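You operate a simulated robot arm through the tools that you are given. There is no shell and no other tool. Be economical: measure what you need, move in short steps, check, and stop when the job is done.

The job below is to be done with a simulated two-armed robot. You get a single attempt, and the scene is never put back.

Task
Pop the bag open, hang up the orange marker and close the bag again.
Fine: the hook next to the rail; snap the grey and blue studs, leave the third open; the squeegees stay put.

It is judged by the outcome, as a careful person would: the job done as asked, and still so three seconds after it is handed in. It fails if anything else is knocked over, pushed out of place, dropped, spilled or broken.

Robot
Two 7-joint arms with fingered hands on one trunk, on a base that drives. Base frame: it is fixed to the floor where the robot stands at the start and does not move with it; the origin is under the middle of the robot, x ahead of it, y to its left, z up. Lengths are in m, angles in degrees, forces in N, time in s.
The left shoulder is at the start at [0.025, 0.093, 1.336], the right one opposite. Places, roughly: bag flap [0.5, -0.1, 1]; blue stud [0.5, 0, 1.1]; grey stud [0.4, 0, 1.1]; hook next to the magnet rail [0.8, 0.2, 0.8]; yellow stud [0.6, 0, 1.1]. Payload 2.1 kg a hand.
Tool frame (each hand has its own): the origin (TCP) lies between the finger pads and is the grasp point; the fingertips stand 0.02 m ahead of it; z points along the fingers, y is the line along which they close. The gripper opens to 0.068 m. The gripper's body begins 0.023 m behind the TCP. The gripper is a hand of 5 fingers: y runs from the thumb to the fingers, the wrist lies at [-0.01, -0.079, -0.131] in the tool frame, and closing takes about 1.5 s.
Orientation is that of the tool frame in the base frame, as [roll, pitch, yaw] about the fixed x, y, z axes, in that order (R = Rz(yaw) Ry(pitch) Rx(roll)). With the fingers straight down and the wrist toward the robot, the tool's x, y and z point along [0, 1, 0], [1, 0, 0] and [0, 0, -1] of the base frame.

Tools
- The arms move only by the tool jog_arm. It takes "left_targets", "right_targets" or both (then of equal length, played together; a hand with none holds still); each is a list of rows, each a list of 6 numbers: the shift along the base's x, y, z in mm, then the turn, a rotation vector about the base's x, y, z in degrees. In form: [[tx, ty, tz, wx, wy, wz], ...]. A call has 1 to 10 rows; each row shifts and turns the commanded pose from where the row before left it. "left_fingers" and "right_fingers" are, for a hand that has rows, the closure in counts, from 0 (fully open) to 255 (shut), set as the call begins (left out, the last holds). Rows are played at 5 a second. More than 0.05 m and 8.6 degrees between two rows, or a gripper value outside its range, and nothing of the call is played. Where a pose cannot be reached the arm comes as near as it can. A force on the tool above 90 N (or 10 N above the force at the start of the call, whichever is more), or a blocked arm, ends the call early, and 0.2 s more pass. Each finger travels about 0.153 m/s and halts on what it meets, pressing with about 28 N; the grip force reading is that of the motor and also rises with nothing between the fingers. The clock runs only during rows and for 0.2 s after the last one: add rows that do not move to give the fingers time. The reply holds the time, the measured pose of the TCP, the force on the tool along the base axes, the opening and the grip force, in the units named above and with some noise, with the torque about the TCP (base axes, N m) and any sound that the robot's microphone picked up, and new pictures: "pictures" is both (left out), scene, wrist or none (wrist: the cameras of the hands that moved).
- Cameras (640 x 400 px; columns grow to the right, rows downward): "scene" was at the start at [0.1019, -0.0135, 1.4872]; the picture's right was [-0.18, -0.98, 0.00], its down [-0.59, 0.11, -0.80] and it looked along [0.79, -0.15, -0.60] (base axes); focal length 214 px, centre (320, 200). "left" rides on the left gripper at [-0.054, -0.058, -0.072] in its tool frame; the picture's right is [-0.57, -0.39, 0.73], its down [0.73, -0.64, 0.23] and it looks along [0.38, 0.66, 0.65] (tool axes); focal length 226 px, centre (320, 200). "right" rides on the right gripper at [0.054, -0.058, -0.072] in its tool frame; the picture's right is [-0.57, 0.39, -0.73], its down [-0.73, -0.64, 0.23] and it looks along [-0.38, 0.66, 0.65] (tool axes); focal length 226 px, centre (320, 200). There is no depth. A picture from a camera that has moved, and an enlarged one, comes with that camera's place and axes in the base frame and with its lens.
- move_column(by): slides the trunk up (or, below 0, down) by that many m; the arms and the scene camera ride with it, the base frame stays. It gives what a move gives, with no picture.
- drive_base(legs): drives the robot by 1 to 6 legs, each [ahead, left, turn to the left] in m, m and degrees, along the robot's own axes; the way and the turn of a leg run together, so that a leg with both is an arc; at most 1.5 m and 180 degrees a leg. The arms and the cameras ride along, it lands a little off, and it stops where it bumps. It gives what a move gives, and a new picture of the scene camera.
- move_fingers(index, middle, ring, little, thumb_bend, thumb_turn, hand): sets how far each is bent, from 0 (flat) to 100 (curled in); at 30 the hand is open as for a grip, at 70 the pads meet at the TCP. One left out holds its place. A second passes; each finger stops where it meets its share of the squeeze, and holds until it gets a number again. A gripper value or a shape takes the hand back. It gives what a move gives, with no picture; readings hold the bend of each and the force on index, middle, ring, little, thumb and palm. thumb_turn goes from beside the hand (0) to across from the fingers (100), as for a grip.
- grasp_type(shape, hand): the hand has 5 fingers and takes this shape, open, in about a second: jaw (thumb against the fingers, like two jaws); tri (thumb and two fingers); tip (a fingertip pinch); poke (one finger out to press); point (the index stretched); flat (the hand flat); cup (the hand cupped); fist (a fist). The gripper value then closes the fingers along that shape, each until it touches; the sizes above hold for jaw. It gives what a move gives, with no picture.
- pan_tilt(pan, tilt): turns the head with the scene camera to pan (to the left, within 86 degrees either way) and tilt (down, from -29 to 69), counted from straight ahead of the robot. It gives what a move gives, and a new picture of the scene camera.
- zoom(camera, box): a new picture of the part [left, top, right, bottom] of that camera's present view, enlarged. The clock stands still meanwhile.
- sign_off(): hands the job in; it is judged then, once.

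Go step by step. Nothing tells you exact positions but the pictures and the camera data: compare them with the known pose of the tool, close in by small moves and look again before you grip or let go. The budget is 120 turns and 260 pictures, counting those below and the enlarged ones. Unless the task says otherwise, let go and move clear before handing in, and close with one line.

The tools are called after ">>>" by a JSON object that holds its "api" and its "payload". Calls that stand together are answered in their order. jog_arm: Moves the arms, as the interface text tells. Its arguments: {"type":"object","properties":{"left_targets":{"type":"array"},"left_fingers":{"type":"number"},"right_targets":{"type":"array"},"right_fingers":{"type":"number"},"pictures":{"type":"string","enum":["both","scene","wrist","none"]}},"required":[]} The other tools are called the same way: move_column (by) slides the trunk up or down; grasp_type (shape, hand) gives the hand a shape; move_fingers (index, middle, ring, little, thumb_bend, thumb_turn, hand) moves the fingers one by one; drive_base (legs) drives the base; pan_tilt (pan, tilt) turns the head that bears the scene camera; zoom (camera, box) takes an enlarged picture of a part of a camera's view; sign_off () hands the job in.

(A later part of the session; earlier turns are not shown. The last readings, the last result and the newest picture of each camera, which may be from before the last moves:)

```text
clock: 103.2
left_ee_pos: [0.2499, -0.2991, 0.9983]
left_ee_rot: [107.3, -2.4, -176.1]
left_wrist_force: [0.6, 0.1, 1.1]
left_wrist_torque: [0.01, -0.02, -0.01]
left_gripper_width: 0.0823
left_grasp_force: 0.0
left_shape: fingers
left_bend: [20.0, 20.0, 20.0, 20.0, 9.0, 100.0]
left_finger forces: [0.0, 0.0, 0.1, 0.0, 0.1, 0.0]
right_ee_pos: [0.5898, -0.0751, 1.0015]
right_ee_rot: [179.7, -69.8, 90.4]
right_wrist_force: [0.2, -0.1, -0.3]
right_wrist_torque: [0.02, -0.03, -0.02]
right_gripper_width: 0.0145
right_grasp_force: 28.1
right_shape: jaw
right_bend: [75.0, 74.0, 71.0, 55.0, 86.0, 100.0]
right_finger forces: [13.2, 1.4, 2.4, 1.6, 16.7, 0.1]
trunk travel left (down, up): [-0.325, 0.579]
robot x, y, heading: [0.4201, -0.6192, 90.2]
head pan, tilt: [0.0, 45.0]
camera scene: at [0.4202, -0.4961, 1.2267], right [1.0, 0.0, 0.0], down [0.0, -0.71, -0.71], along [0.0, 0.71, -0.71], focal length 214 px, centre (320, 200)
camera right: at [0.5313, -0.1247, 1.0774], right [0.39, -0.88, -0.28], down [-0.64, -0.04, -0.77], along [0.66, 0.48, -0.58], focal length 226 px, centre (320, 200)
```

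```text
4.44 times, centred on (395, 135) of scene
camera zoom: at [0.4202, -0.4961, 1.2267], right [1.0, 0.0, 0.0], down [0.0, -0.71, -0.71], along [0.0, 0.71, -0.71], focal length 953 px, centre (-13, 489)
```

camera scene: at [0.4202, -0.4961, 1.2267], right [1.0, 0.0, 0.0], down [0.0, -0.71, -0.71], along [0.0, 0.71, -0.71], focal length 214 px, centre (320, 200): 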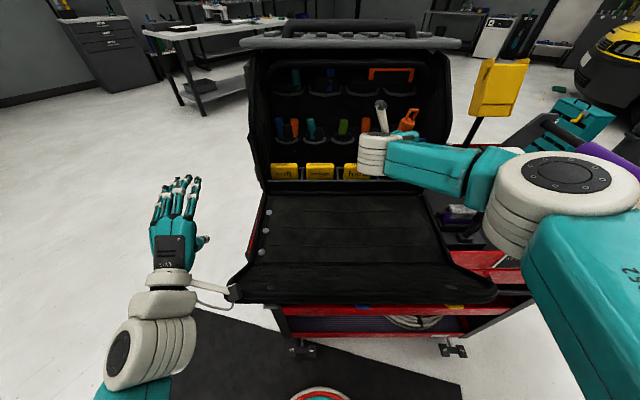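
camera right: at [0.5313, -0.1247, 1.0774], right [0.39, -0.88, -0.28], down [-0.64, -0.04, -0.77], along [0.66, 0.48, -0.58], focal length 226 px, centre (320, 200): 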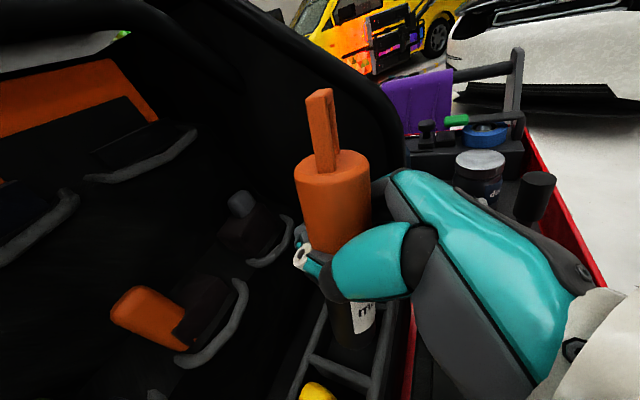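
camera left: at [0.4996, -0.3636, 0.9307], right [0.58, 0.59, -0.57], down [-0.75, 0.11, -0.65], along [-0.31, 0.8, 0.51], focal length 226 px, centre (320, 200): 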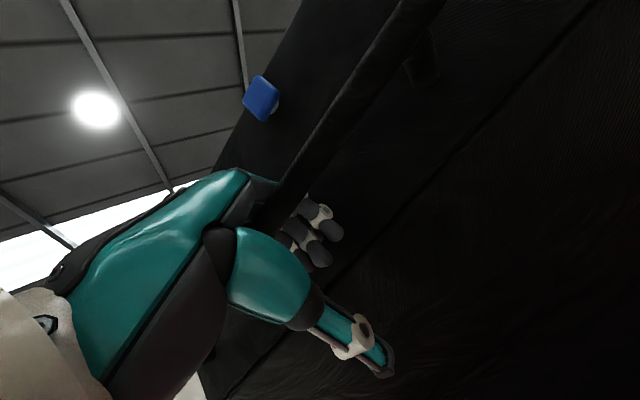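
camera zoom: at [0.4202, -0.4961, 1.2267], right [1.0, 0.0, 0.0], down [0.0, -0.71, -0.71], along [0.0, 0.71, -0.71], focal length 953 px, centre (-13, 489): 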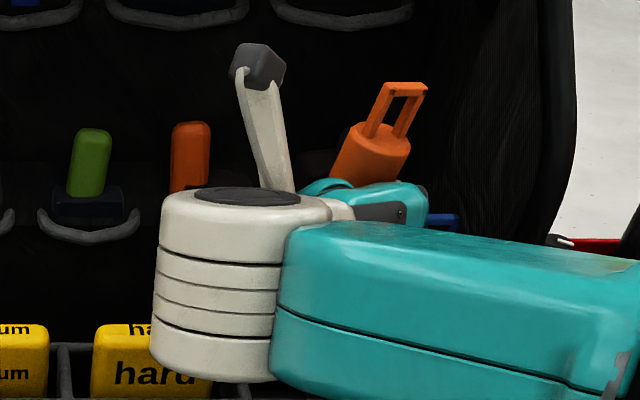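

The marker is out of its slot and firmly held. I will draw it back toward the robot and up, clear of the bag, before driving.

>>> {"api": "jog_arm", "payload": {"right_targets": [[0, -20, 10, 0, 0, 0], [0, -20, 10, 0, 0, 0], [0, -20, 10, 0, 0, 0], [0, -20, 10, 0, 0, 0], [0, -20, 10, 0, 0, 0], [0, -20, 10, 0, 0, 0], [0, -20, 10, 0, 0, 0], [0, -20, 10, 0, 0, 0], [0, 0, 0, 0, 0, 0]], "left_targets": [[0, 0, 10, 0, 0, 0], [0, 0, 10, 0, 0, 0], [0, 0, 10, 0, 0, 0], [0, 0, 10, 0, 0, 0], [0, 0, 10, 0, 0, 0], [0, 0, 10, 0, 0, 0], [0, 0, 10, 0, 0, 0], [0, 0, 10, 0, 0, 0], [0, 0, 0, 0, 0, 0]], "pictures": "scene"}}

```text
clock: 105.2
left_ee_pos: [0.245, -0.2645, 1.0555]
left_ee_rot: [107.2, -2.4, -176.2]
left_wrist_force: [-0.3, 0.5, -0.2]
left_wrist_torque: [-0.03, 0.0, -0.05]
left_gripper_width: 0.0823
left_grasp_force: 0.1
left_shape: fingers
left_bend: [20.0, 20.0, 20.0, 20.0, 9.0, 100.0]
left_finger forces: [0.0, 0.0, 0.0, 0.0, 0.0, 0.0]
left hand out of reach, approached as far as the arm can: row 1, 2, 3, 4, 5, 6, 7, 8
right_ee_pos: [0.5885, -0.2356, 1.0811]
right_ee_rot: [179.6, -69.7, 90.4]
right_wrist_force: [0.6, 0.0, -0.8]
right_wrist_torque: [-0.03, 0.01, -0.01]
right_gripper_width: 0.0143
right_grasp_force: 28.0
right_shape: jaw
right_bend: [75.0, 74.0, 71.0, 57.0, 86.0, 100.0]
right_finger forces: [12.8, 0.0, 2.3, 1.5, 16.7, 0.0]
trunk travel left (down, up): [-0.325, 0.579]
robot x, y, heading: [0.4223, -0.6148, 90.1]
head pan, tilt: [0.0, 45.0]
camera scene: at [0.4201, -0.4961, 1.2267], right [1.0, 0.0, 0.0], down [0.0, -0.71, -0.71], along [0.0, 0.71, -0.71], focal length 214 px, centre (320, 200)
```

scene: 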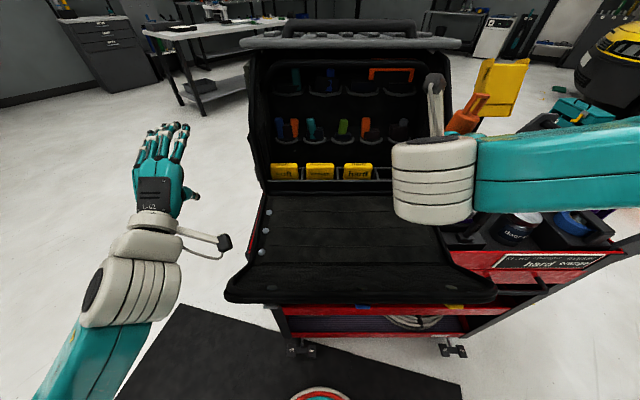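

Now I will drive around to the cart's left side, carrying the marker.

>>> {"api": "drive_base", "payload": {"legs": [[-0.06, 0, 0], [0, 0.8, 0], [1.5, 0, 0], [0, 0, 180], [0, 1.1, 0]]}}

>>> {"api": "zoom", "payload": {"camera": "right", "box": [0, 0, 640, 400]}}

```text
clock: 129.8
left_ee_pos: [0.9043, 0.5275, 1.0528]
left_ee_rot: [107.2, -2.4, 6.0]
left_wrist_force: [0.0, 0.7, -0.8]
left_wrist_torque: [0.02, -0.01, 0.0]
left_gripper_width: 0.0823
left_grasp_force: 0.0
left_shape: fingers
left_bend: [20.0, 20.0, 20.0, 20.0, 9.0, 100.0]
left_finger forces: [0.1, 0.0, 0.1, 0.1, 0.0, 0.0]
right_ee_pos: [0.5627, 0.4852, 1.0792]
right_ee_rot: [-179.9, -69.7, -87.6]
right_wrist_force: [0.2, -0.1, 0.0]
right_wrist_torque: [0.0, 0.0, -0.02]
right_gripper_width: 0.0143
right_grasp_force: 27.8
right_shape: jaw
right_bend: [75.0, 74.0, 71.0, 71.0, 86.0, 100.0]
right_finger forces: [12.0, 0.0, 1.7, 1.3, 15.9, 0.0]
trunk travel left (down, up): [-0.325, 0.579]
robot x, y, heading: [0.7109, 0.8713, -87.6]
head pan, tilt: [0.0, 45.0]
camera scene: at [0.7177, 0.7552, 1.2237], right [-1.0, -0.04, 0.0], down [-0.03, 0.71, -0.71], along [0.03, -0.71, -0.71], focal length 214 px, centre (320, 200)
```

scene: 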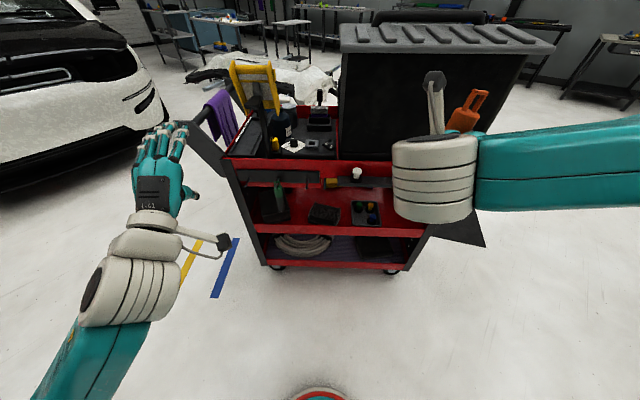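

```text
1.00 times, centred on (320, 200) of right (not enlarged: the box is as wide or as high as the picture)
camera zoom: at [0.619, 0.5367, 1.1555], right [-0.42, 0.86, -0.28], down [0.64, 0.07, -0.77], along [-0.64, -0.5, -0.58], focal length 226 px, centre (320, 200)
```

zoom: 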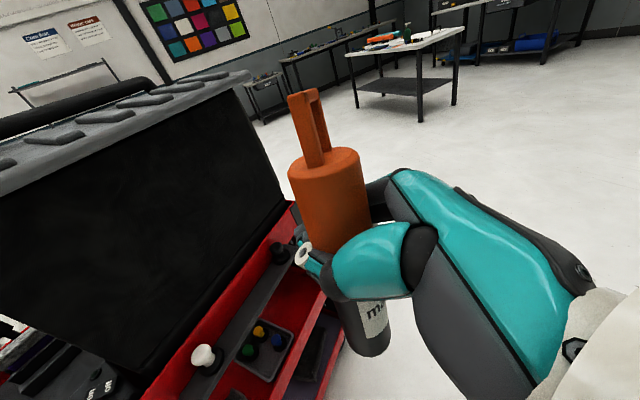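

Now I take a close look at the hooks and the held marker.

>>> {"api": "zoom", "payload": {"camera": "scene", "box": [230, 150, 390, 250]}}

>>> {"api": "zoom", "payload": {"camera": "right", "box": [240, 60, 440, 380]}}

>>> {"api": "zoom", "payload": {"camera": "left", "box": [0, 0, 640, 400]}}

>>> {"api": "zoom", "payload": {"camera": "scene", "box": [380, 60, 520, 160]}}

```text
4.00 times, centred on (310, 200) of scene
camera zoom: at [0.7177, 0.7552, 1.2237], right [-1.0, -0.04, 0.0], down [-0.03, 0.71, -0.71], along [0.03, -0.71, -0.71], focal length 858 px, centre (360, 200)
```

zoom: 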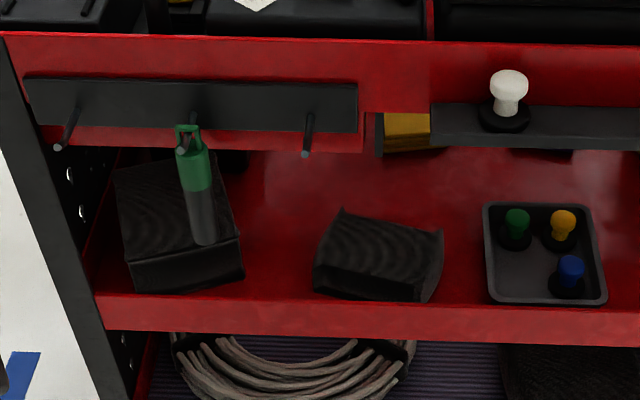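

```text
1.25 times, centred on (340, 220) of right
camera zoom: at [0.619, 0.5367, 1.1555], right [-0.42, 0.86, -0.28], down [0.64, 0.07, -0.77], along [-0.64, -0.5, -0.58], focal length 283 px, centre (295, 175)
```

zoom: 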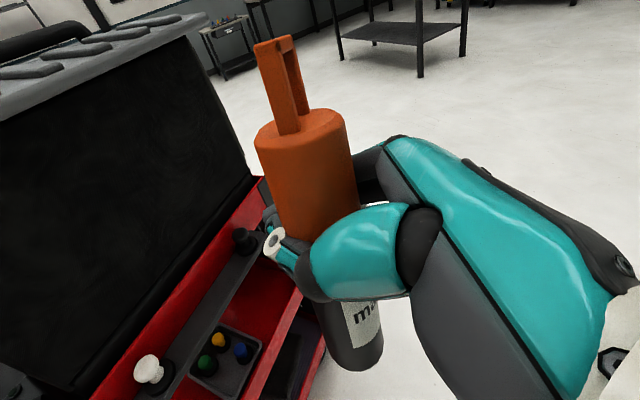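

```text
1.00 times, centred on (320, 200) of left (not enlarged: the box is as wide or as high as the picture)
camera zoom: at [0.8428, 0.607, 1.0169], right [-0.47, -0.63, -0.61], down [0.76, 0.05, -0.65], along [0.44, -0.77, 0.46], focal length 226 px, centre (320, 200)
```

zoom: 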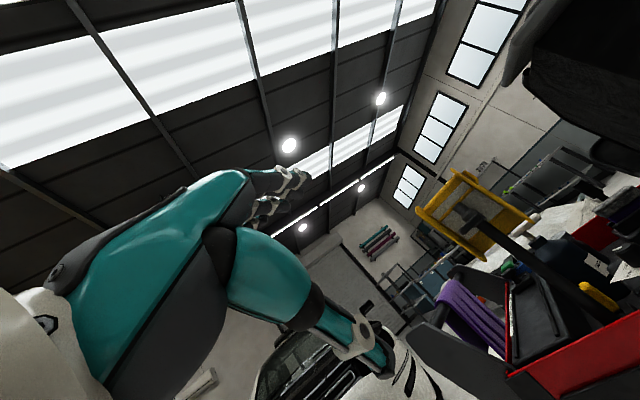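

```text
4.00 times, centred on (450, 110) of scene
camera zoom: at [0.7177, 0.7552, 1.2237], right [-1.0, -0.04, 0.0], down [-0.03, 0.71, -0.71], along [0.03, -0.71, -0.71], focal length 858 px, centre (-200, 560)
```

zoom: 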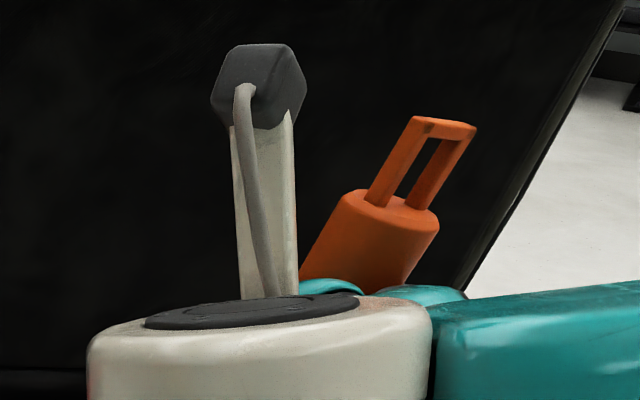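

The empty hook next to the rail has its tip at about [0.785, 0.236, 0.758], pointing out and slightly up. I need a lower viewpoint to pin it down, so I will lower the trunk.

>>> {"api": "move_column", "payload": {"by": -0.25}}

>>> {"api": "pan_tilt", "payload": {"pan": 0, "tilt": 20}}

>>> {"api": "zoom", "payload": {"camera": "scene", "box": [220, 180, 380, 280]}}

>>> {"api": "zoom", "payload": {"camera": "left", "box": [320, 150, 640, 400]}}

```text
clock: 132.4
left_ee_pos: [0.9051, 0.5004, 0.7475]
left_ee_rot: [116.8, -3.1, 5.9]
left_wrist_force: [-0.4, 0.1, -0.1]
left_wrist_torque: [-0.02, 0.03, -0.04]
left_gripper_width: 0.0823
left_grasp_force: 0.1
left_shape: fingers
left_bend: [20.0, 20.0, 20.0, 20.0, 9.0, 100.0]
left_finger forces: [0.1, 0.0, 0.0, 0.1, 0.0, 0.0]
right_ee_pos: [0.5624, 0.4856, 0.8287]
right_ee_rot: [-180.0, -69.7, -87.5]
right_wrist_force: [-0.3, 0.2, -0.2]
right_wrist_torque: [0.0, -0.01, -0.03]
right_gripper_width: 0.0137
right_grasp_force: 28.2
right_shape: jaw
right_bend: [75.0, 74.0, 71.0, 71.0, 86.0, 100.0]
right_finger forces: [11.7, 0.1, 1.5, 1.3, 15.9, 0.0]
trunk travel left (down, up): [-0.075, 0.829]
robot x, y, heading: [0.7129, 0.8747, -87.4]
head pan, tilt: [0.0, 45.0]
```

```text
clock: 133.3
left_ee_pos: [0.9067, 0.5001, 0.7466]
left_ee_rot: [116.9, -3.0, 5.8]
left_wrist_force: [0.0, -0.4, 0.2]
left_wrist_torque: [0.0, 0.03, -0.02]
left_gripper_width: 0.0822
left_grasp_force: 0.0
left_shape: fingers
left_bend: [20.0, 20.0, 20.0, 20.0, 9.0, 100.0]
left_finger forces: [0.0, 0.1, 0.0, 0.1, 0.0, 0.0]
right_ee_pos: [0.5613, 0.4849, 0.8287]
right_ee_rot: [-180.0, -69.7, -87.6]
right_wrist_force: [1.2, 0.8, -0.7]
right_wrist_torque: [-0.02, 0.01, -0.02]
right_gripper_width: 0.014
right_grasp_force: 28.3
right_shape: jaw
right_bend: [75.0, 74.0, 71.0, 71.0, 86.0, 100.0]
right_finger forces: [11.7, 0.1, 1.5, 1.3, 15.8, 0.0]
trunk travel left (down, up): [-0.075, 0.829]
robot x, y, heading: [0.713, 0.8747, -87.3]
head pan, tilt: [0.0, 20.0]
camera scene: at [0.7205, 0.6908, 1.008], right [-1.0, -0.04, 0.0], down [-0.01, 0.34, -0.94], along [0.04, -0.94, -0.34], focal length 214 px, centre (320, 200)
```

scene: 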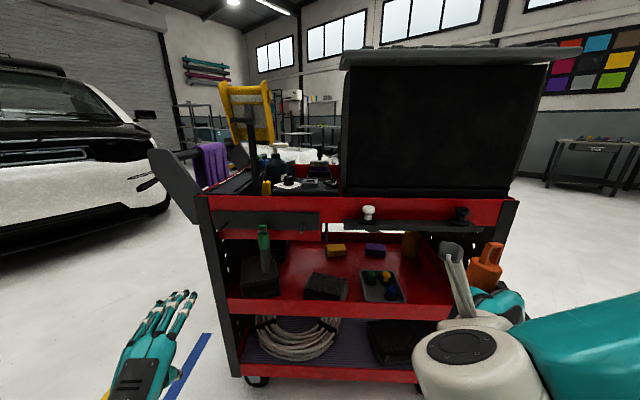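

```text
4.00 times, centred on (300, 230) of scene
camera zoom: at [0.7205, 0.6908, 1.008], right [-1.0, -0.04, 0.0], down [-0.01, 0.34, -0.94], along [0.04, -0.94, -0.34], focal length 858 px, centre (400, 80)
```

zoom: 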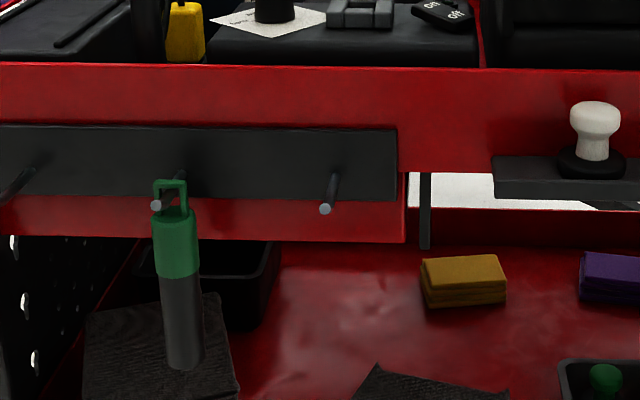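

```text
1.60 times, centred on (480, 275) of left
camera zoom: at [0.844, 0.584, 0.7254], right [-0.48, -0.52, -0.7], down [0.76, 0.16, -0.64], along [0.45, -0.84, 0.32], focal length 362 px, centre (64, 80)
```

zoom: 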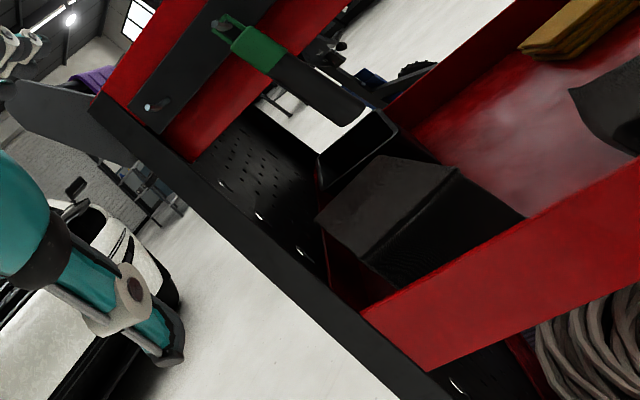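

The peg runs from about [0.785, 0.18, 0.755] out to a tip at [0.785, 0.241, 0.763]. The marker's loop is turned about 37°, so I will turn the whole robot to match. First I will tuck the left hand up out of the way.

>>> {"api": "jog_arm", "payload": {"left_targets": [[10, 6, 25, -4, 0, 0], [10, 6, 25, -4, 0, 0], [10, 6, 25, -4, 0, 0], [10, 6, 25, -4, 0, 0], [10, 6, 25, -4, 0, 0], [10, 6, 25, -4, 0, 0], [10, 6, 25, 0, 0, 0], [10, 6, 25, 0, 0, 0], [10, 6, 25, 0, 0, 0], [0, 6, 25, 0, 0, 0]], "pictures": "none"}}

>>> {"api": "drive_base", "payload": {"legs": [[0, 0.4, 0], [0, 0, -35]]}}

```text
clock: 135.5
left_ee_pos: [1.0013, 0.5431, 0.9898]
left_ee_rot: [92.9, -0.4, 6.5]
left_wrist_force: [-0.3, 0.5, 0.5]
left_wrist_torque: [0.03, 0.02, 0.02]
left_gripper_width: 0.0822
left_grasp_force: 0.1
left_shape: fingers
left_bend: [20.0, 20.0, 20.0, 20.0, 9.0, 100.0]
left_finger forces: [0.0, 0.0, 0.0, 0.0, 0.0, 0.0]
left hand out of reach, approached as far as the arm can: row 1, 2, 3
right_ee_pos: [0.5626, 0.4864, 0.8282]
right_ee_rot: [-179.9, -69.6, -87.6]
right_wrist_force: [-0.4, 0.4, -0.9]
right_wrist_torque: [-0.04, 0.0, 0.0]
right_gripper_width: 0.0141
right_grasp_force: 28.0
right_shape: jaw
right_bend: [75.0, 74.0, 71.0, 71.0, 86.0, 100.0]
right_finger forces: [11.6, 0.1, 1.3, 1.3, 15.8, 0.0]
trunk travel left (down, up): [-0.075, 0.829]
robot x, y, heading: [0.7169, 0.8729, -87.4]
head pan, tilt: [0.0, 20.0]
```

```text
clock: 139.6
left_ee_pos: [1.1608, 0.4559, 0.9884]
left_ee_rot: [92.9, -0.4, -28.5]
left_wrist_force: [0.0, -0.3, -0.6]
left_wrist_torque: [0.0, -0.02, 0.04]
left_gripper_width: 0.0824
left_grasp_force: 0.0
left_shape: fingers
left_bend: [20.0, 20.0, 20.0, 20.0, 9.0, 100.0]
left_finger forces: [0.0, 0.0, 0.0, 0.0, 0.0, 0.0]
right_ee_pos: [0.7687, 0.6607, 0.8288]
right_ee_rot: [179.9, -69.7, -122.4]
right_wrist_force: [0.9, -0.7, 0.1]
right_wrist_torque: [-0.02, 0.02, 0.01]
right_gripper_width: 0.0142
right_grasp_force: 27.4
right_shape: jaw
right_bend: [75.0, 74.0, 71.0, 71.0, 86.0, 100.0]
right_finger forces: [11.7, 0.1, 1.5, 1.3, 15.6, 0.0]
trunk travel left (down, up): [-0.075, 0.829]
robot x, y, heading: [1.1141, 0.8924, -122.5]
head pan, tilt: [0.0, 20.0]
camera scene: at [1.0153, 0.7374, 1.0081], right [-0.84, 0.54, 0.0], down [0.18, 0.29, -0.94], along [-0.5, -0.79, -0.34], focal length 214 px, centre (320, 200)
```

scene: 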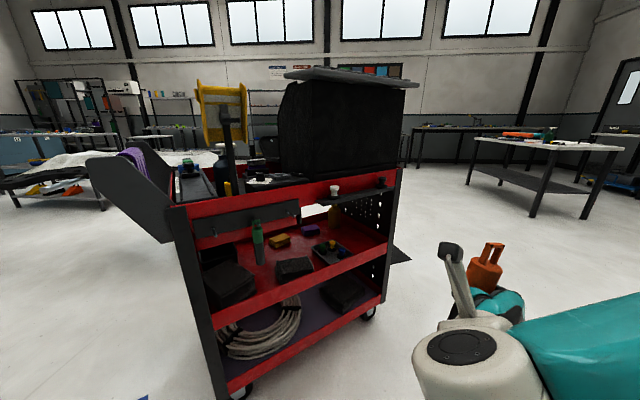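

The approach side is clear. I will measure the loop's true direction from both cameras before approaching.

>>> {"api": "zoom", "payload": {"camera": "right", "box": [270, 70, 390, 190]}}

>>> {"api": "zoom", "payload": {"camera": "scene", "box": [450, 225, 530, 305]}}

```text
3.33 times, centred on (330, 130) of right
camera zoom: at [0.845, 0.6698, 0.9055], right [0.15, 0.95, -0.28], down [0.56, -0.31, -0.77], along [-0.81, -0.04, -0.58], focal length 754 px, centre (287, 433)
```

zoom: 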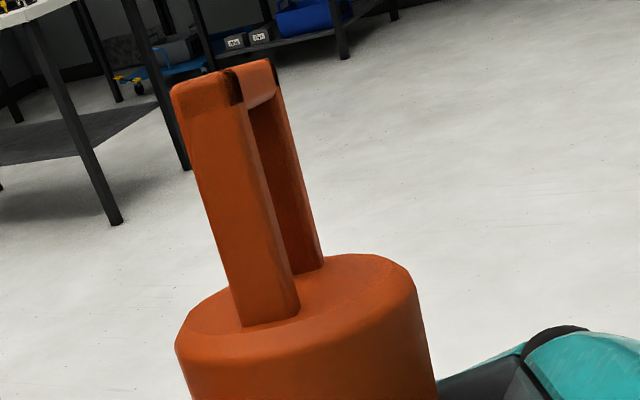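

```text
5.00 times, centred on (490, 265) of scene
camera zoom: at [1.0153, 0.7374, 1.0081], right [-0.84, 0.54, 0.0], down [0.18, 0.29, -0.94], along [-0.5, -0.79, -0.34], focal length 1072 px, centre (-530, -125)
```

zoom: 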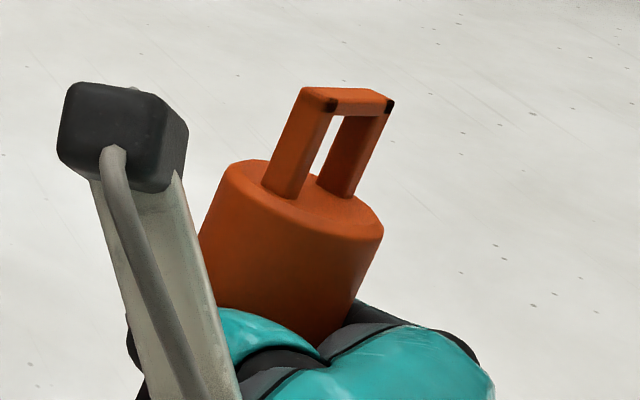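

The loop bar direction is about -35° now, so at the previous heading it was already square to the hook. I will turn back and line up in x with the peg.

>>> {"api": "drive_base", "payload": {"legs": [[0, 0, 34.5], [0, -0.165, 0]]}}

```text
clock: 142.7
left_ee_pos: [1.237, 0.5516, 0.9891]
left_ee_rot: [93.0, -0.4, 5.9]
left_wrist_force: [-0.8, 0.3, -0.6]
left_wrist_torque: [0.0, 0.02, -0.03]
left_gripper_width: 0.0822
left_grasp_force: 0.0
left_shape: fingers
left_bend: [20.0, 20.0, 20.0, 20.0, 9.0, 100.0]
left_finger forces: [0.0, 0.0, 0.0, 0.0, 0.0, 0.1]
right_ee_pos: [0.7972, 0.4995, 0.8283]
right_ee_rot: [180.0, -69.8, -87.8]
right_wrist_force: [-0.4, 0.1, -0.2]
right_wrist_torque: [0.01, -0.02, -0.02]
right_gripper_width: 0.0141
right_grasp_force: 28.0
right_shape: jaw
right_bend: [75.0, 74.0, 71.0, 71.0, 86.0, 100.0]
right_finger forces: [11.6, 0.0, 1.4, 1.3, 15.6, 0.1]
trunk travel left (down, up): [-0.075, 0.829]
robot x, y, heading: [0.9481, 0.8871, -87.9]
head pan, tilt: [0.0, 20.0]
camera scene: at [0.9577, 0.7027, 1.0081], right [-1.0, -0.04, 0.0], down [-0.01, 0.34, -0.94], along [0.03, -0.94, -0.34], focal length 214 px, centre (320, 200)
```

scene: 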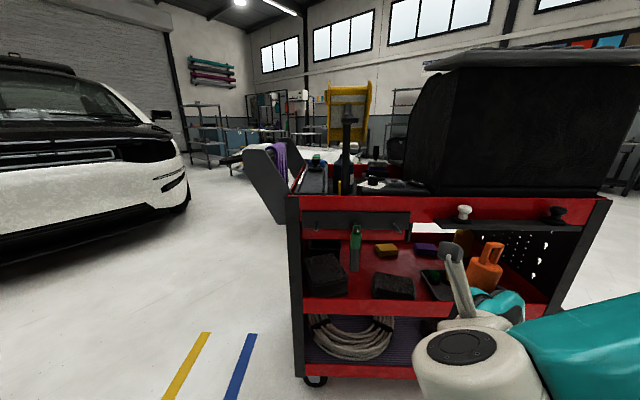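

Lined up. I will lower and advance the marker to about 8 cm in front of the peg tip.

>>> {"api": "jog_arm", "payload": {"right_targets": [[0, -28, -18, 0, 0, 0], [0, -28, -18, 0, 0, 0], [-1, -28, -18, 0, 0, 0], [-1, -28, -18, 0, 0, 0], [-1, -28, -18, 0, 0, 0], [-1, -28, -17, 0, 0, 0], [0, 0, 0, 0, 0, 0]]}}

>>> {"api": "zoom", "payload": {"camera": "scene", "box": [330, 190, 490, 290]}}

>>> {"api": "zoom", "payload": {"camera": "right", "box": [140, 20, 400, 220]}}

```text
clock: 144.3
left_ee_pos: [1.2378, 0.5515, 0.9897]
left_ee_rot: [93.0, -0.4, 6.0]
left_wrist_force: [-0.6, 0.4, 0.6]
left_wrist_torque: [0.03, -0.03, 0.04]
left_gripper_width: 0.0826
left_grasp_force: 0.1
left_shape: fingers
left_bend: [20.0, 20.0, 20.0, 20.0, 9.0, 100.0]
left_finger forces: [0.1, 0.0, 0.1, 0.0, 0.1, 0.0]
right_ee_pos: [0.7946, 0.3309, 0.7218]
right_ee_rot: [179.9, -69.7, -87.9]
right_wrist_force: [0.2, 0.1, -1.5]
right_wrist_torque: [-0.03, -0.05, 0.01]
right_gripper_width: 0.0133
right_grasp_force: 28.5
right_shape: jaw
right_bend: [75.0, 74.0, 71.0, 71.0, 86.0, 100.0]
right_finger forces: [10.4, 0.1, 0.7, 1.3, 13.8, 0.0]
trunk travel left (down, up): [-0.075, 0.829]
robot x, y, heading: [0.9498, 0.8864, -87.9]
head pan, tilt: [0.0, 20.0]
camera scene: at [0.9577, 0.7026, 1.0081], right [-1.0, -0.04, 0.0], down [-0.01, 0.34, -0.94], along [0.03, -0.94, -0.34], focal length 214 px, centre (320, 200)
camera right: at [0.8517, 0.381, 0.7986], right [-0.42, 0.86, -0.28], down [0.64, 0.06, -0.77], along [-0.65, -0.5, -0.58], focal length 226 px, centre (320, 200)
```

scene: 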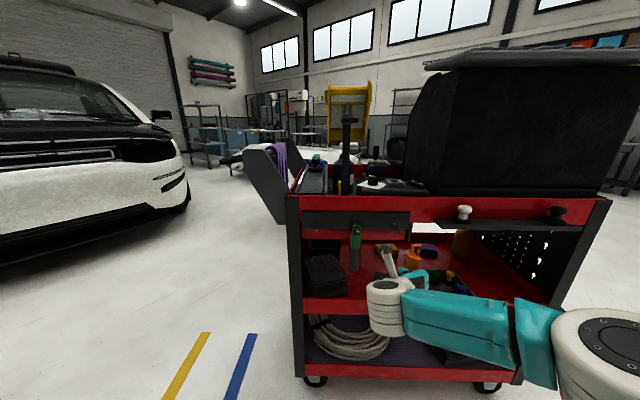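
right: 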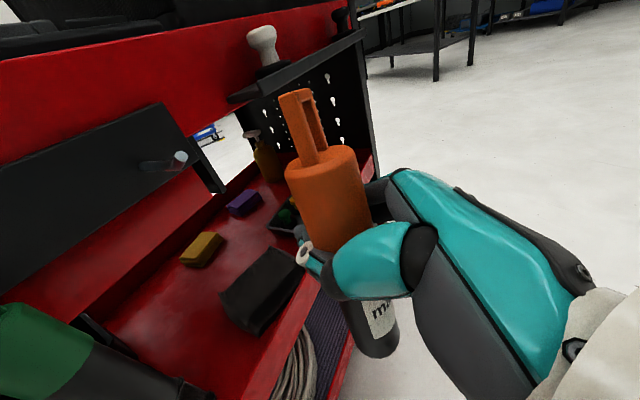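

```text
4.00 times, centred on (410, 240) of scene
camera zoom: at [0.9577, 0.7026, 1.0081], right [-1.0, -0.04, 0.0], down [-0.01, 0.34, -0.94], along [0.03, -0.94, -0.34], focal length 858 px, centre (-40, 40)
```

zoom: 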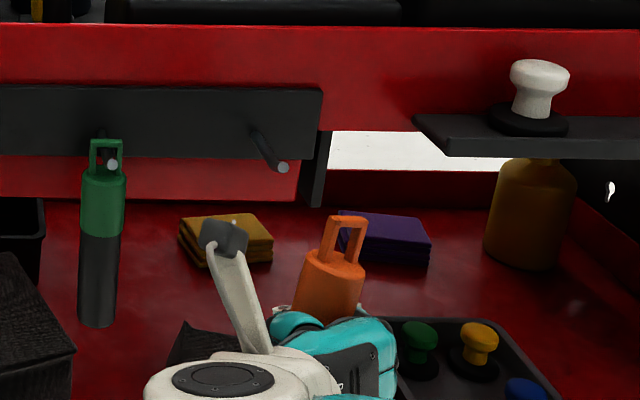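

```text
2.00 times, centred on (270, 120) of right
camera zoom: at [0.8517, 0.381, 0.7986], right [-0.42, 0.86, -0.28], down [0.64, 0.06, -0.77], along [-0.65, -0.5, -0.58], focal length 452 px, centre (420, 360)
```

zoom: 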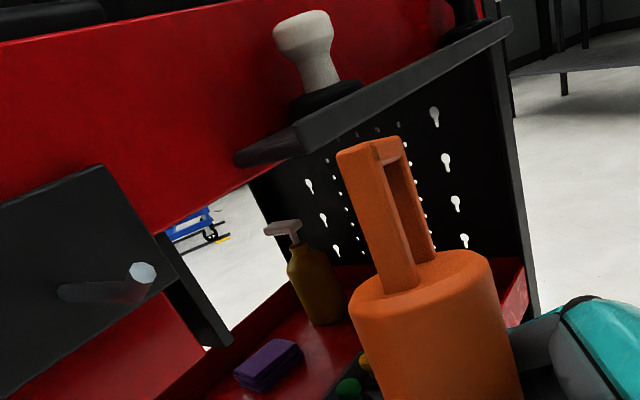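

Triangulation gives the hole centre at about [0.783, 0.334, 0.771] and the peg tip at [0.781, 0.241, 0.764]. The hole is only about 11 × 17 mm against an 8 mm peg. I will advance to about 2 cm in front of the tip and re-measure.

>>> {"api": "jog_arm", "payload": {"right_targets": [[-1, -20, -2, 0, 0, 0], [-1, -20, -2, 0, 0, 0], [0, -16, -2, 0, 0, 0], [0, -15, 0, 0, 0, 0], [0, 0, 0, 0, 0, 0]], "pictures": "none"}}

>>> {"api": "zoom", "payload": {"camera": "scene", "box": [370, 205, 450, 255]}}

>>> {"api": "zoom", "payload": {"camera": "right", "box": [200, 50, 400, 175]}}

```text
clock: 145.5
left_ee_pos: [1.2373, 0.553, 0.988]
left_ee_rot: [92.9, -0.4, 6.2]
left_wrist_force: [-0.2, 0.6, 0.3]
left_wrist_torque: [0.01, 0.01, -0.01]
left_gripper_width: 0.082
left_grasp_force: 0.0
left_shape: fingers
left_bend: [20.0, 20.0, 20.0, 20.0, 9.0, 100.0]
left_finger forces: [0.0, 0.1, 0.0, 0.0, 0.0, 0.1]
right_ee_pos: [0.7921, 0.2629, 0.7143]
right_ee_rot: [-179.9, -69.7, -88.0]
right_wrist_force: [0.0, -0.8, -0.2]
right_wrist_torque: [0.03, -0.02, 0.03]
right_gripper_width: 0.0131
right_grasp_force: 27.4
right_shape: jaw
right_bend: [74.0, 74.0, 71.0, 71.0, 86.0, 100.0]
right_finger forces: [10.0, 0.1, 0.5, 1.3, 13.1, 0.0]
right hand out of reach, approached as far as the arm can: row 4
trunk travel left (down, up): [-0.075, 0.829]
robot x, y, heading: [0.9535, 0.8875, -87.9]
head pan, tilt: [0.0, 20.0]
```

```text
8.00 times, centred on (410, 230) of scene
camera zoom: at [0.9577, 0.7026, 1.0081], right [-1.0, -0.04, 0.0], down [-0.01, 0.34, -0.94], along [0.03, -0.94, -0.34], focal length 1716 px, centre (-400, -40)
```

zoom: 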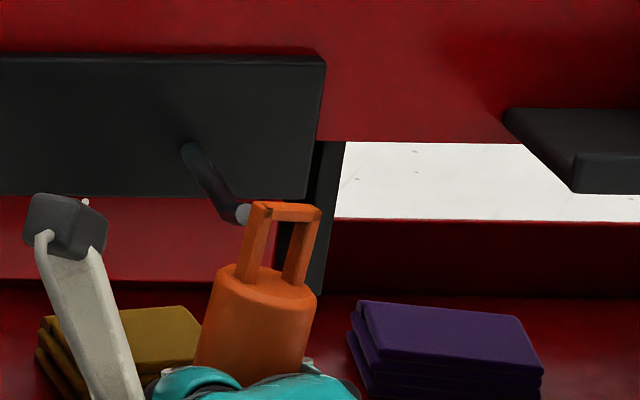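

```text
3.20 times, centred on (300, 112) of right
camera zoom: at [0.8492, 0.3133, 0.792], right [-0.42, 0.86, -0.28], down [0.64, 0.06, -0.77], along [-0.65, -0.5, -0.58], focal length 723 px, centre (384, 480)
```

zoom: 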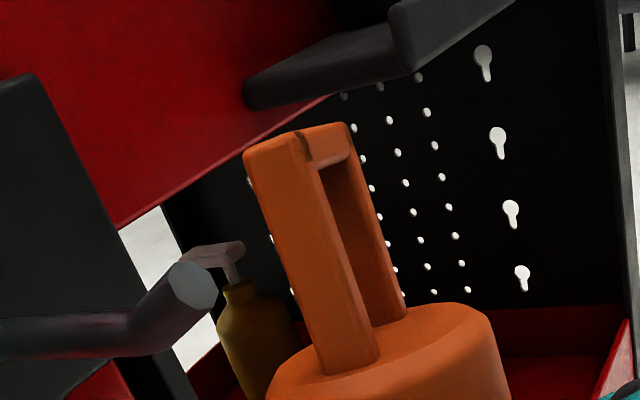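

The peg is straight and then kinks up at the tip; the arm is at its reach limit. I will pull the hand back, drive the base forward 8 cm and redo the fine alignment.

>>> {"api": "jog_arm", "payload": {"right_targets": [[0, 25, 0, 0, 0, 0], [0, 25, 0, 0, 0, 0], [0, 25, 0, 0, 0, 0], [0, 0, 0, 0, 0, 0]], "pictures": "none"}}

>>> {"api": "drive_base", "payload": {"legs": [[0.08, 0, 0]]}}

>>> {"api": "zoom", "payload": {"camera": "scene", "box": [370, 205, 490, 295]}}

>>> {"api": "zoom", "payload": {"camera": "right", "box": [160, 50, 400, 200]}}

```text
clock: 146.5
left_ee_pos: [1.2367, 0.5522, 0.9894]
left_ee_rot: [92.9, -0.4, 5.8]
left_wrist_force: [-0.5, -0.3, 0.2]
left_wrist_torque: [-0.01, 0.03, 0.03]
left_gripper_width: 0.0823
left_grasp_force: 0.1
left_shape: fingers
left_bend: [20.0, 20.0, 20.0, 20.0, 9.0, 100.0]
left_finger forces: [0.1, 0.0, 0.0, 0.0, 0.1, 0.0]
right_ee_pos: [0.7905, 0.3386, 0.7168]
right_ee_rot: [179.9, -69.7, -87.9]
right_wrist_force: [-0.1, -0.5, 0.2]
right_wrist_torque: [0.03, 0.04, 0.02]
right_gripper_width: 0.0128
right_grasp_force: 28.1
right_shape: jaw
right_bend: [74.0, 74.0, 71.0, 71.0, 86.0, 100.0]
right_finger forces: [9.4, 0.1, 0.4, 1.3, 12.1, 0.0]
trunk travel left (down, up): [-0.075, 0.829]
robot x, y, heading: [0.9506, 0.8848, -87.7]
head pan, tilt: [0.0, 20.0]
```

```text
clock: 147.6
left_ee_pos: [1.2392, 0.4728, 0.9894]
left_ee_rot: [93.0, -0.4, 6.1]
left_wrist_force: [-0.1, 0.6, -0.2]
left_wrist_torque: [-0.02, -0.01, 0.02]
left_gripper_width: 0.0824
left_grasp_force: 0.1
left_shape: fingers
left_bend: [20.0, 20.0, 20.0, 20.0, 9.0, 100.0]
left_finger forces: [0.0, 0.0, 0.0, 0.0, 0.0, 0.1]
right_ee_pos: [0.7946, 0.2585, 0.7161]
right_ee_rot: [-179.9, -69.7, -88.0]
right_wrist_force: [-0.7, 0.4, -0.2]
right_wrist_torque: [0.01, 0.03, 0.01]
right_gripper_width: 0.0128
right_grasp_force: 28.2
right_shape: jaw
right_bend: [74.0, 74.0, 71.0, 71.0, 86.0, 100.0]
right_finger forces: [9.4, 0.0, 0.4, 1.5, 12.1, 0.0]
trunk travel left (down, up): [-0.075, 0.829]
robot x, y, heading: [0.9524, 0.8059, -88.0]
head pan, tilt: [0.0, 20.0]
camera scene: at [0.9607, 0.6224, 1.0081], right [-1.0, -0.04, 0.0], down [-0.01, 0.34, -0.94], along [0.03, -0.94, -0.34], focal length 214 px, centre (320, 200)
```

scene: 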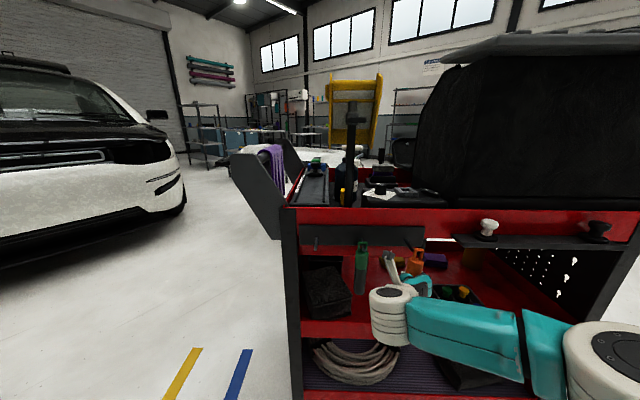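

```text
4.44 times, centred on (430, 250) of scene
camera zoom: at [0.9607, 0.6224, 1.0081], right [-1.0, -0.04, 0.0], down [-0.01, 0.34, -0.94], along [0.03, -0.94, -0.34], focal length 953 px, centre (-169, -22)
```

zoom: 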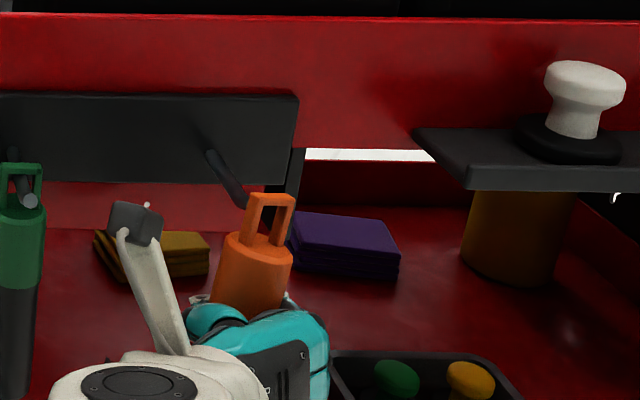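

```text
2.67 times, centred on (280, 125) of right
camera zoom: at [0.8518, 0.3086, 0.7928], right [-0.42, 0.86, -0.28], down [0.64, 0.06, -0.77], along [-0.65, -0.5, -0.58], focal length 603 px, centre (427, 400)
```

zoom: 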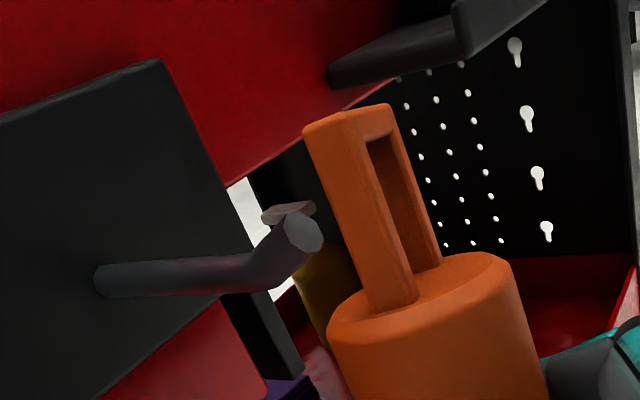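

Everything is close: the hole centre is about 3 mm to the +x side of the tip and at the right height. I will shift -3 mm in x and creep forward to the tip.

>>> {"api": "jog_arm", "payload": {"right_targets": [[-3, -4, 0, 0, 0, 0], [0, -5, 0, 0, 0, 0], [0, 0, 0, 0, 0, 0]], "pictures": "none"}}

>>> {"api": "zoom", "payload": {"camera": "scene", "box": [390, 225, 450, 265]}}

>>> {"api": "zoom", "payload": {"camera": "right", "box": [200, 60, 380, 180]}}

```text
clock: 148.4
left_ee_pos: [1.2404, 0.4714, 0.9891]
left_ee_rot: [93.0, -0.4, 5.9]
left_wrist_force: [-0.1, -0.1, 0.4]
left_wrist_torque: [-0.01, 0.02, 0.0]
left_gripper_width: 0.0821
left_grasp_force: 0.1
left_shape: fingers
left_bend: [20.0, 20.0, 20.0, 20.0, 9.0, 100.0]
left_finger forces: [0.0, 0.0, 0.0, 0.0, 0.0, 0.0]
right_ee_pos: [0.7915, 0.2496, 0.7165]
right_ee_rot: [-179.9, -69.7, -88.0]
right_wrist_force: [1.1, 0.2, -0.2]
right_wrist_torque: [-0.02, 0.0, 0.01]
right_gripper_width: 0.0124
right_grasp_force: 27.7
right_shape: jaw
right_bend: [74.0, 74.0, 71.0, 71.0, 86.0, 100.0]
right_finger forces: [9.3, 0.0, 0.3, 1.2, 12.0, 0.0]
trunk travel left (down, up): [-0.075, 0.829]
robot x, y, heading: [0.9549, 0.8075, -87.9]
head pan, tilt: [0.0, 20.0]
```

```text
10.00 times, centred on (420, 245) of scene
camera zoom: at [0.9607, 0.6224, 1.0081], right [-1.0, -0.04, 0.0], down [-0.01, 0.34, -0.94], along [0.03, -0.94, -0.34], focal length 2145 px, centre (-680, -250)
```

zoom: 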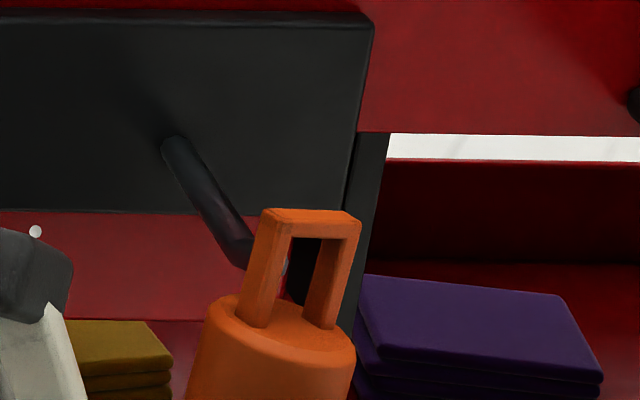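

```text
3.33 times, centred on (290, 120) of right
camera zoom: at [0.8486, 0.2996, 0.7927], right [-0.42, 0.86, -0.28], down [0.64, 0.06, -0.77], along [-0.65, -0.5, -0.58], focal length 754 px, centre (420, 467)
```

zoom: 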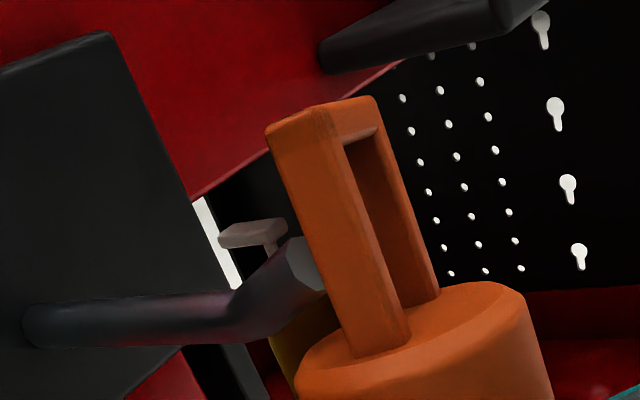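

The tip now shows at the left edge of the hole and slightly low in the view. That means the loop needs about +4 mm in x and -3 mm in z. I will correct and re-check before threading.

>>> {"api": "jog_arm", "payload": {"right_targets": [[4, 0, -3, 0, 0, 0], [0, 0, 0, 0, 0, 0]], "pictures": "none"}}

>>> {"api": "zoom", "payload": {"camera": "scene", "box": [390, 225, 450, 265]}}

>>> {"api": "zoom", "payload": {"camera": "right", "box": [200, 60, 380, 180]}}

```text
clock: 149.0
left_ee_pos: [1.2401, 0.4718, 0.989]
left_ee_rot: [93.1, -0.4, 6.1]
left_wrist_force: [-0.2, 0.4, 0.5]
left_wrist_torque: [0.03, -0.01, 0.0]
left_gripper_width: 0.0824
left_grasp_force: 0.1
left_shape: fingers
left_bend: [20.0, 20.0, 20.0, 20.0, 9.0, 100.0]
left_finger forces: [0.0, 0.0, 0.0, 0.0, 0.0, 0.0]
right_ee_pos: [0.7945, 0.2488, 0.7126]
right_ee_rot: [-180.0, -69.7, -88.0]
right_wrist_force: [0.1, 0.8, -0.3]
right_wrist_torque: [0.0, -0.02, -0.03]
right_gripper_width: 0.0128
right_grasp_force: 28.1
right_shape: jaw
right_bend: [74.0, 74.0, 71.0, 71.0, 86.0, 100.0]
right_finger forces: [9.3, 0.0, 0.3, 1.4, 12.0, 0.0]
trunk travel left (down, up): [-0.075, 0.829]
robot x, y, heading: [0.9523, 0.804, -87.9]
head pan, tilt: [0.0, 20.0]
```

```text
10.00 times, centred on (420, 245) of scene
camera zoom: at [0.9607, 0.6224, 1.0081], right [-1.0, -0.04, 0.0], down [-0.01, 0.34, -0.94], along [0.03, -0.94, -0.34], focal length 2145 px, centre (-680, -250)
```

zoom: 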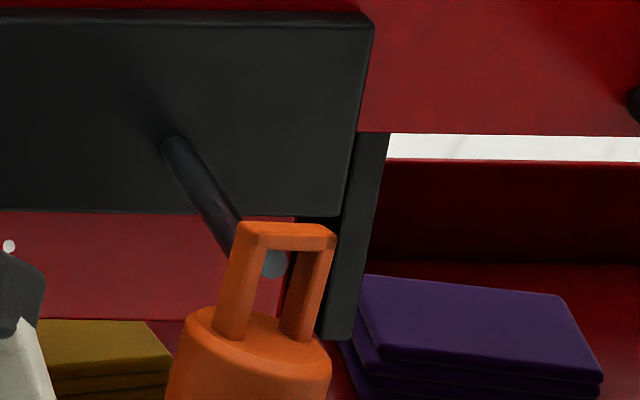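

```text
3.33 times, centred on (290, 120) of right
camera zoom: at [0.8529, 0.2998, 0.7898], right [-0.42, 0.86, -0.28], down [0.64, 0.06, -0.77], along [-0.65, -0.5, -0.58], focal length 754 px, centre (420, 467)
```

zoom: 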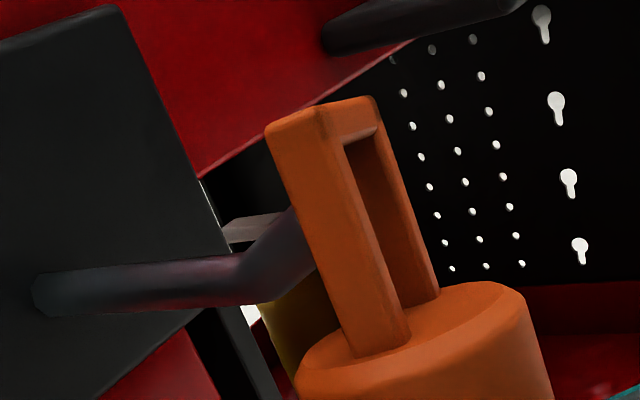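

The tip is now seen inside the hole, and the geometry predicts it will be centred after a 1 cm advance. I will thread it slowly.

>>> {"api": "jog_arm", "payload": {"right_targets": [[0, -4, 0, 0, 0, 0], [0, -4, 0, 0, 0, 0], [0, -4, 0, 0, 0, 0], [0, 0, 0, 0, 0, 0]], "pictures": "none"}}

>>> {"api": "zoom", "payload": {"camera": "scene", "box": [390, 225, 450, 265]}}

>>> {"api": "zoom", "payload": {"camera": "right", "box": [200, 60, 380, 180]}}

```text
clock: 150.0
left_ee_pos: [1.2403, 0.4719, 0.989]
left_ee_rot: [93.0, -0.4, 6.1]
left_wrist_force: [0.0, 0.1, 0.0]
left_wrist_torque: [0.04, 0.01, 0.02]
left_gripper_width: 0.0822
left_grasp_force: 0.1
left_shape: fingers
left_bend: [20.0, 20.0, 20.0, 20.0, 9.0, 100.0]
left_finger forces: [0.0, 0.0, 0.0, 0.0, 0.1, 0.0]
right_ee_pos: [0.7953, 0.2367, 0.7138]
right_ee_rot: [-180.0, -69.7, -87.9]
right_wrist_force: [-1.9, -0.1, -1.1]
right_wrist_torque: [-0.03, -0.08, -0.01]
right_gripper_width: 0.0123
right_grasp_force: 27.7
right_shape: jaw
right_bend: [74.0, 74.0, 71.0, 71.0, 86.0, 100.0]
right_finger forces: [11.4, 0.0, 0.1, 1.1, 11.6, 0.0]
trunk travel left (down, up): [-0.075, 0.829]
robot x, y, heading: [0.9533, 0.8095, -87.5]
head pan, tilt: [0.0, 20.0]
```

```text
10.00 times, centred on (420, 245) of scene
camera zoom: at [0.9605, 0.6224, 1.0081], right [-1.0, -0.04, 0.0], down [-0.01, 0.34, -0.94], along [0.03, -0.94, -0.34], focal length 2145 px, centre (-680, -250)
```

zoom: 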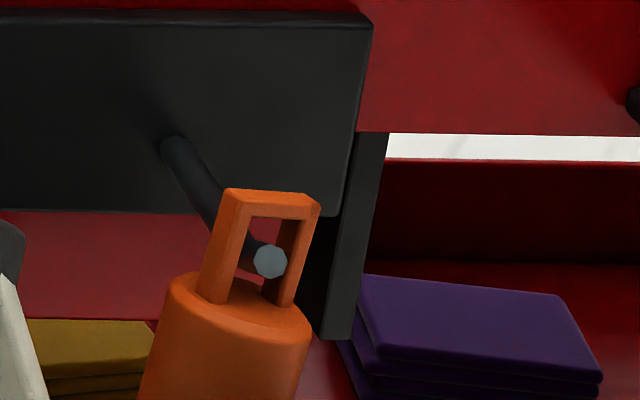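

```text
3.33 times, centred on (290, 120) of right
camera zoom: at [0.8528, 0.2875, 0.79], right [-0.42, 0.86, -0.28], down [0.64, 0.06, -0.77], along [-0.65, -0.5, -0.58], focal length 754 px, centre (420, 467)
```

zoom: 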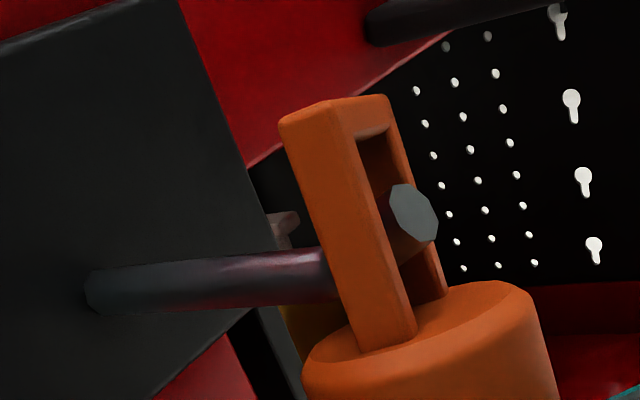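

The peg tip is through the loop. I will go 14 mm further in along the shaft, with a 2 mm shift to centre it.

>>> {"api": "jog_arm", "payload": {"right_targets": [[1, -4, 0, 0, 0, 0], [1, -4, 0, 0, 0, 0], [0, -4, -1, 0, 0, 0], [0, -4, -1, 0, 0, 0], [0, 0, 0, 0, 0, 0]], "pictures": "none"}}

>>> {"api": "zoom", "payload": {"camera": "scene", "box": [390, 225, 450, 265]}}

>>> {"api": "zoom", "payload": {"camera": "right", "box": [200, 60, 380, 180]}}

```text
clock: 151.2
left_ee_pos: [1.2394, 0.4723, 0.9889]
left_ee_rot: [92.9, -0.4, 6.0]
left_wrist_force: [1.1, 0.0, -0.5]
left_wrist_torque: [0.01, -0.04, 0.0]
left_gripper_width: 0.0821
left_grasp_force: 0.1
left_shape: fingers
left_bend: [20.0, 20.0, 20.0, 20.0, 9.0, 100.0]
left_finger forces: [0.1, 0.0, 0.0, 0.0, 0.1, 0.0]
right_ee_pos: [0.797, 0.2219, 0.71]
right_ee_rot: [179.9, -69.7, -87.7]
right_wrist_force: [-3.1, 1.4, -0.7]
right_wrist_torque: [-0.05, -0.14, -0.03]
right_gripper_width: 0.0123
right_grasp_force: 27.7
right_shape: jaw
right_bend: [74.0, 74.0, 71.0, 70.0, 86.0, 100.0]
right_finger forces: [12.8, 0.0, 0.0, 1.2, 11.5, 0.0]
trunk travel left (down, up): [-0.075, 0.829]
robot x, y, heading: [0.9536, 0.8053, -87.9]
head pan, tilt: [0.0, 20.0]
```

```text
10.00 times, centred on (420, 245) of scene
camera zoom: at [0.9604, 0.6224, 1.0081], right [-1.0, -0.04, 0.0], down [-0.01, 0.34, -0.94], along [0.03, -0.94, -0.34], focal length 2145 px, centre (-680, -250)
```

zoom: 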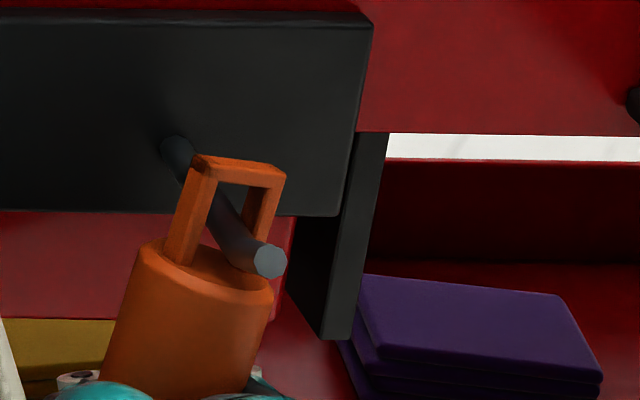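

```text
3.33 times, centred on (290, 120) of right
camera zoom: at [0.8548, 0.2716, 0.7876], right [-0.42, 0.86, -0.28], down [0.64, 0.06, -0.77], along [-0.65, -0.5, -0.58], focal length 754 px, centre (420, 467)
```

zoom: 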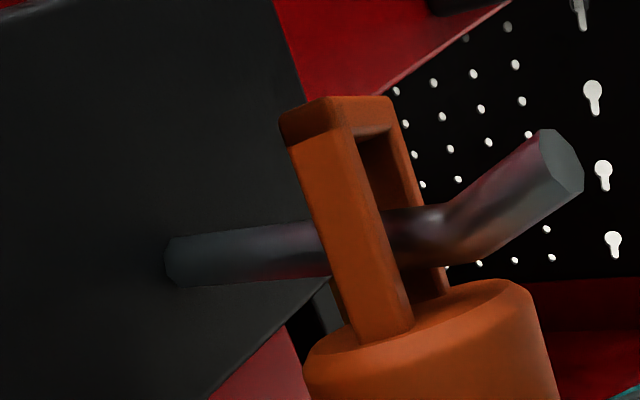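

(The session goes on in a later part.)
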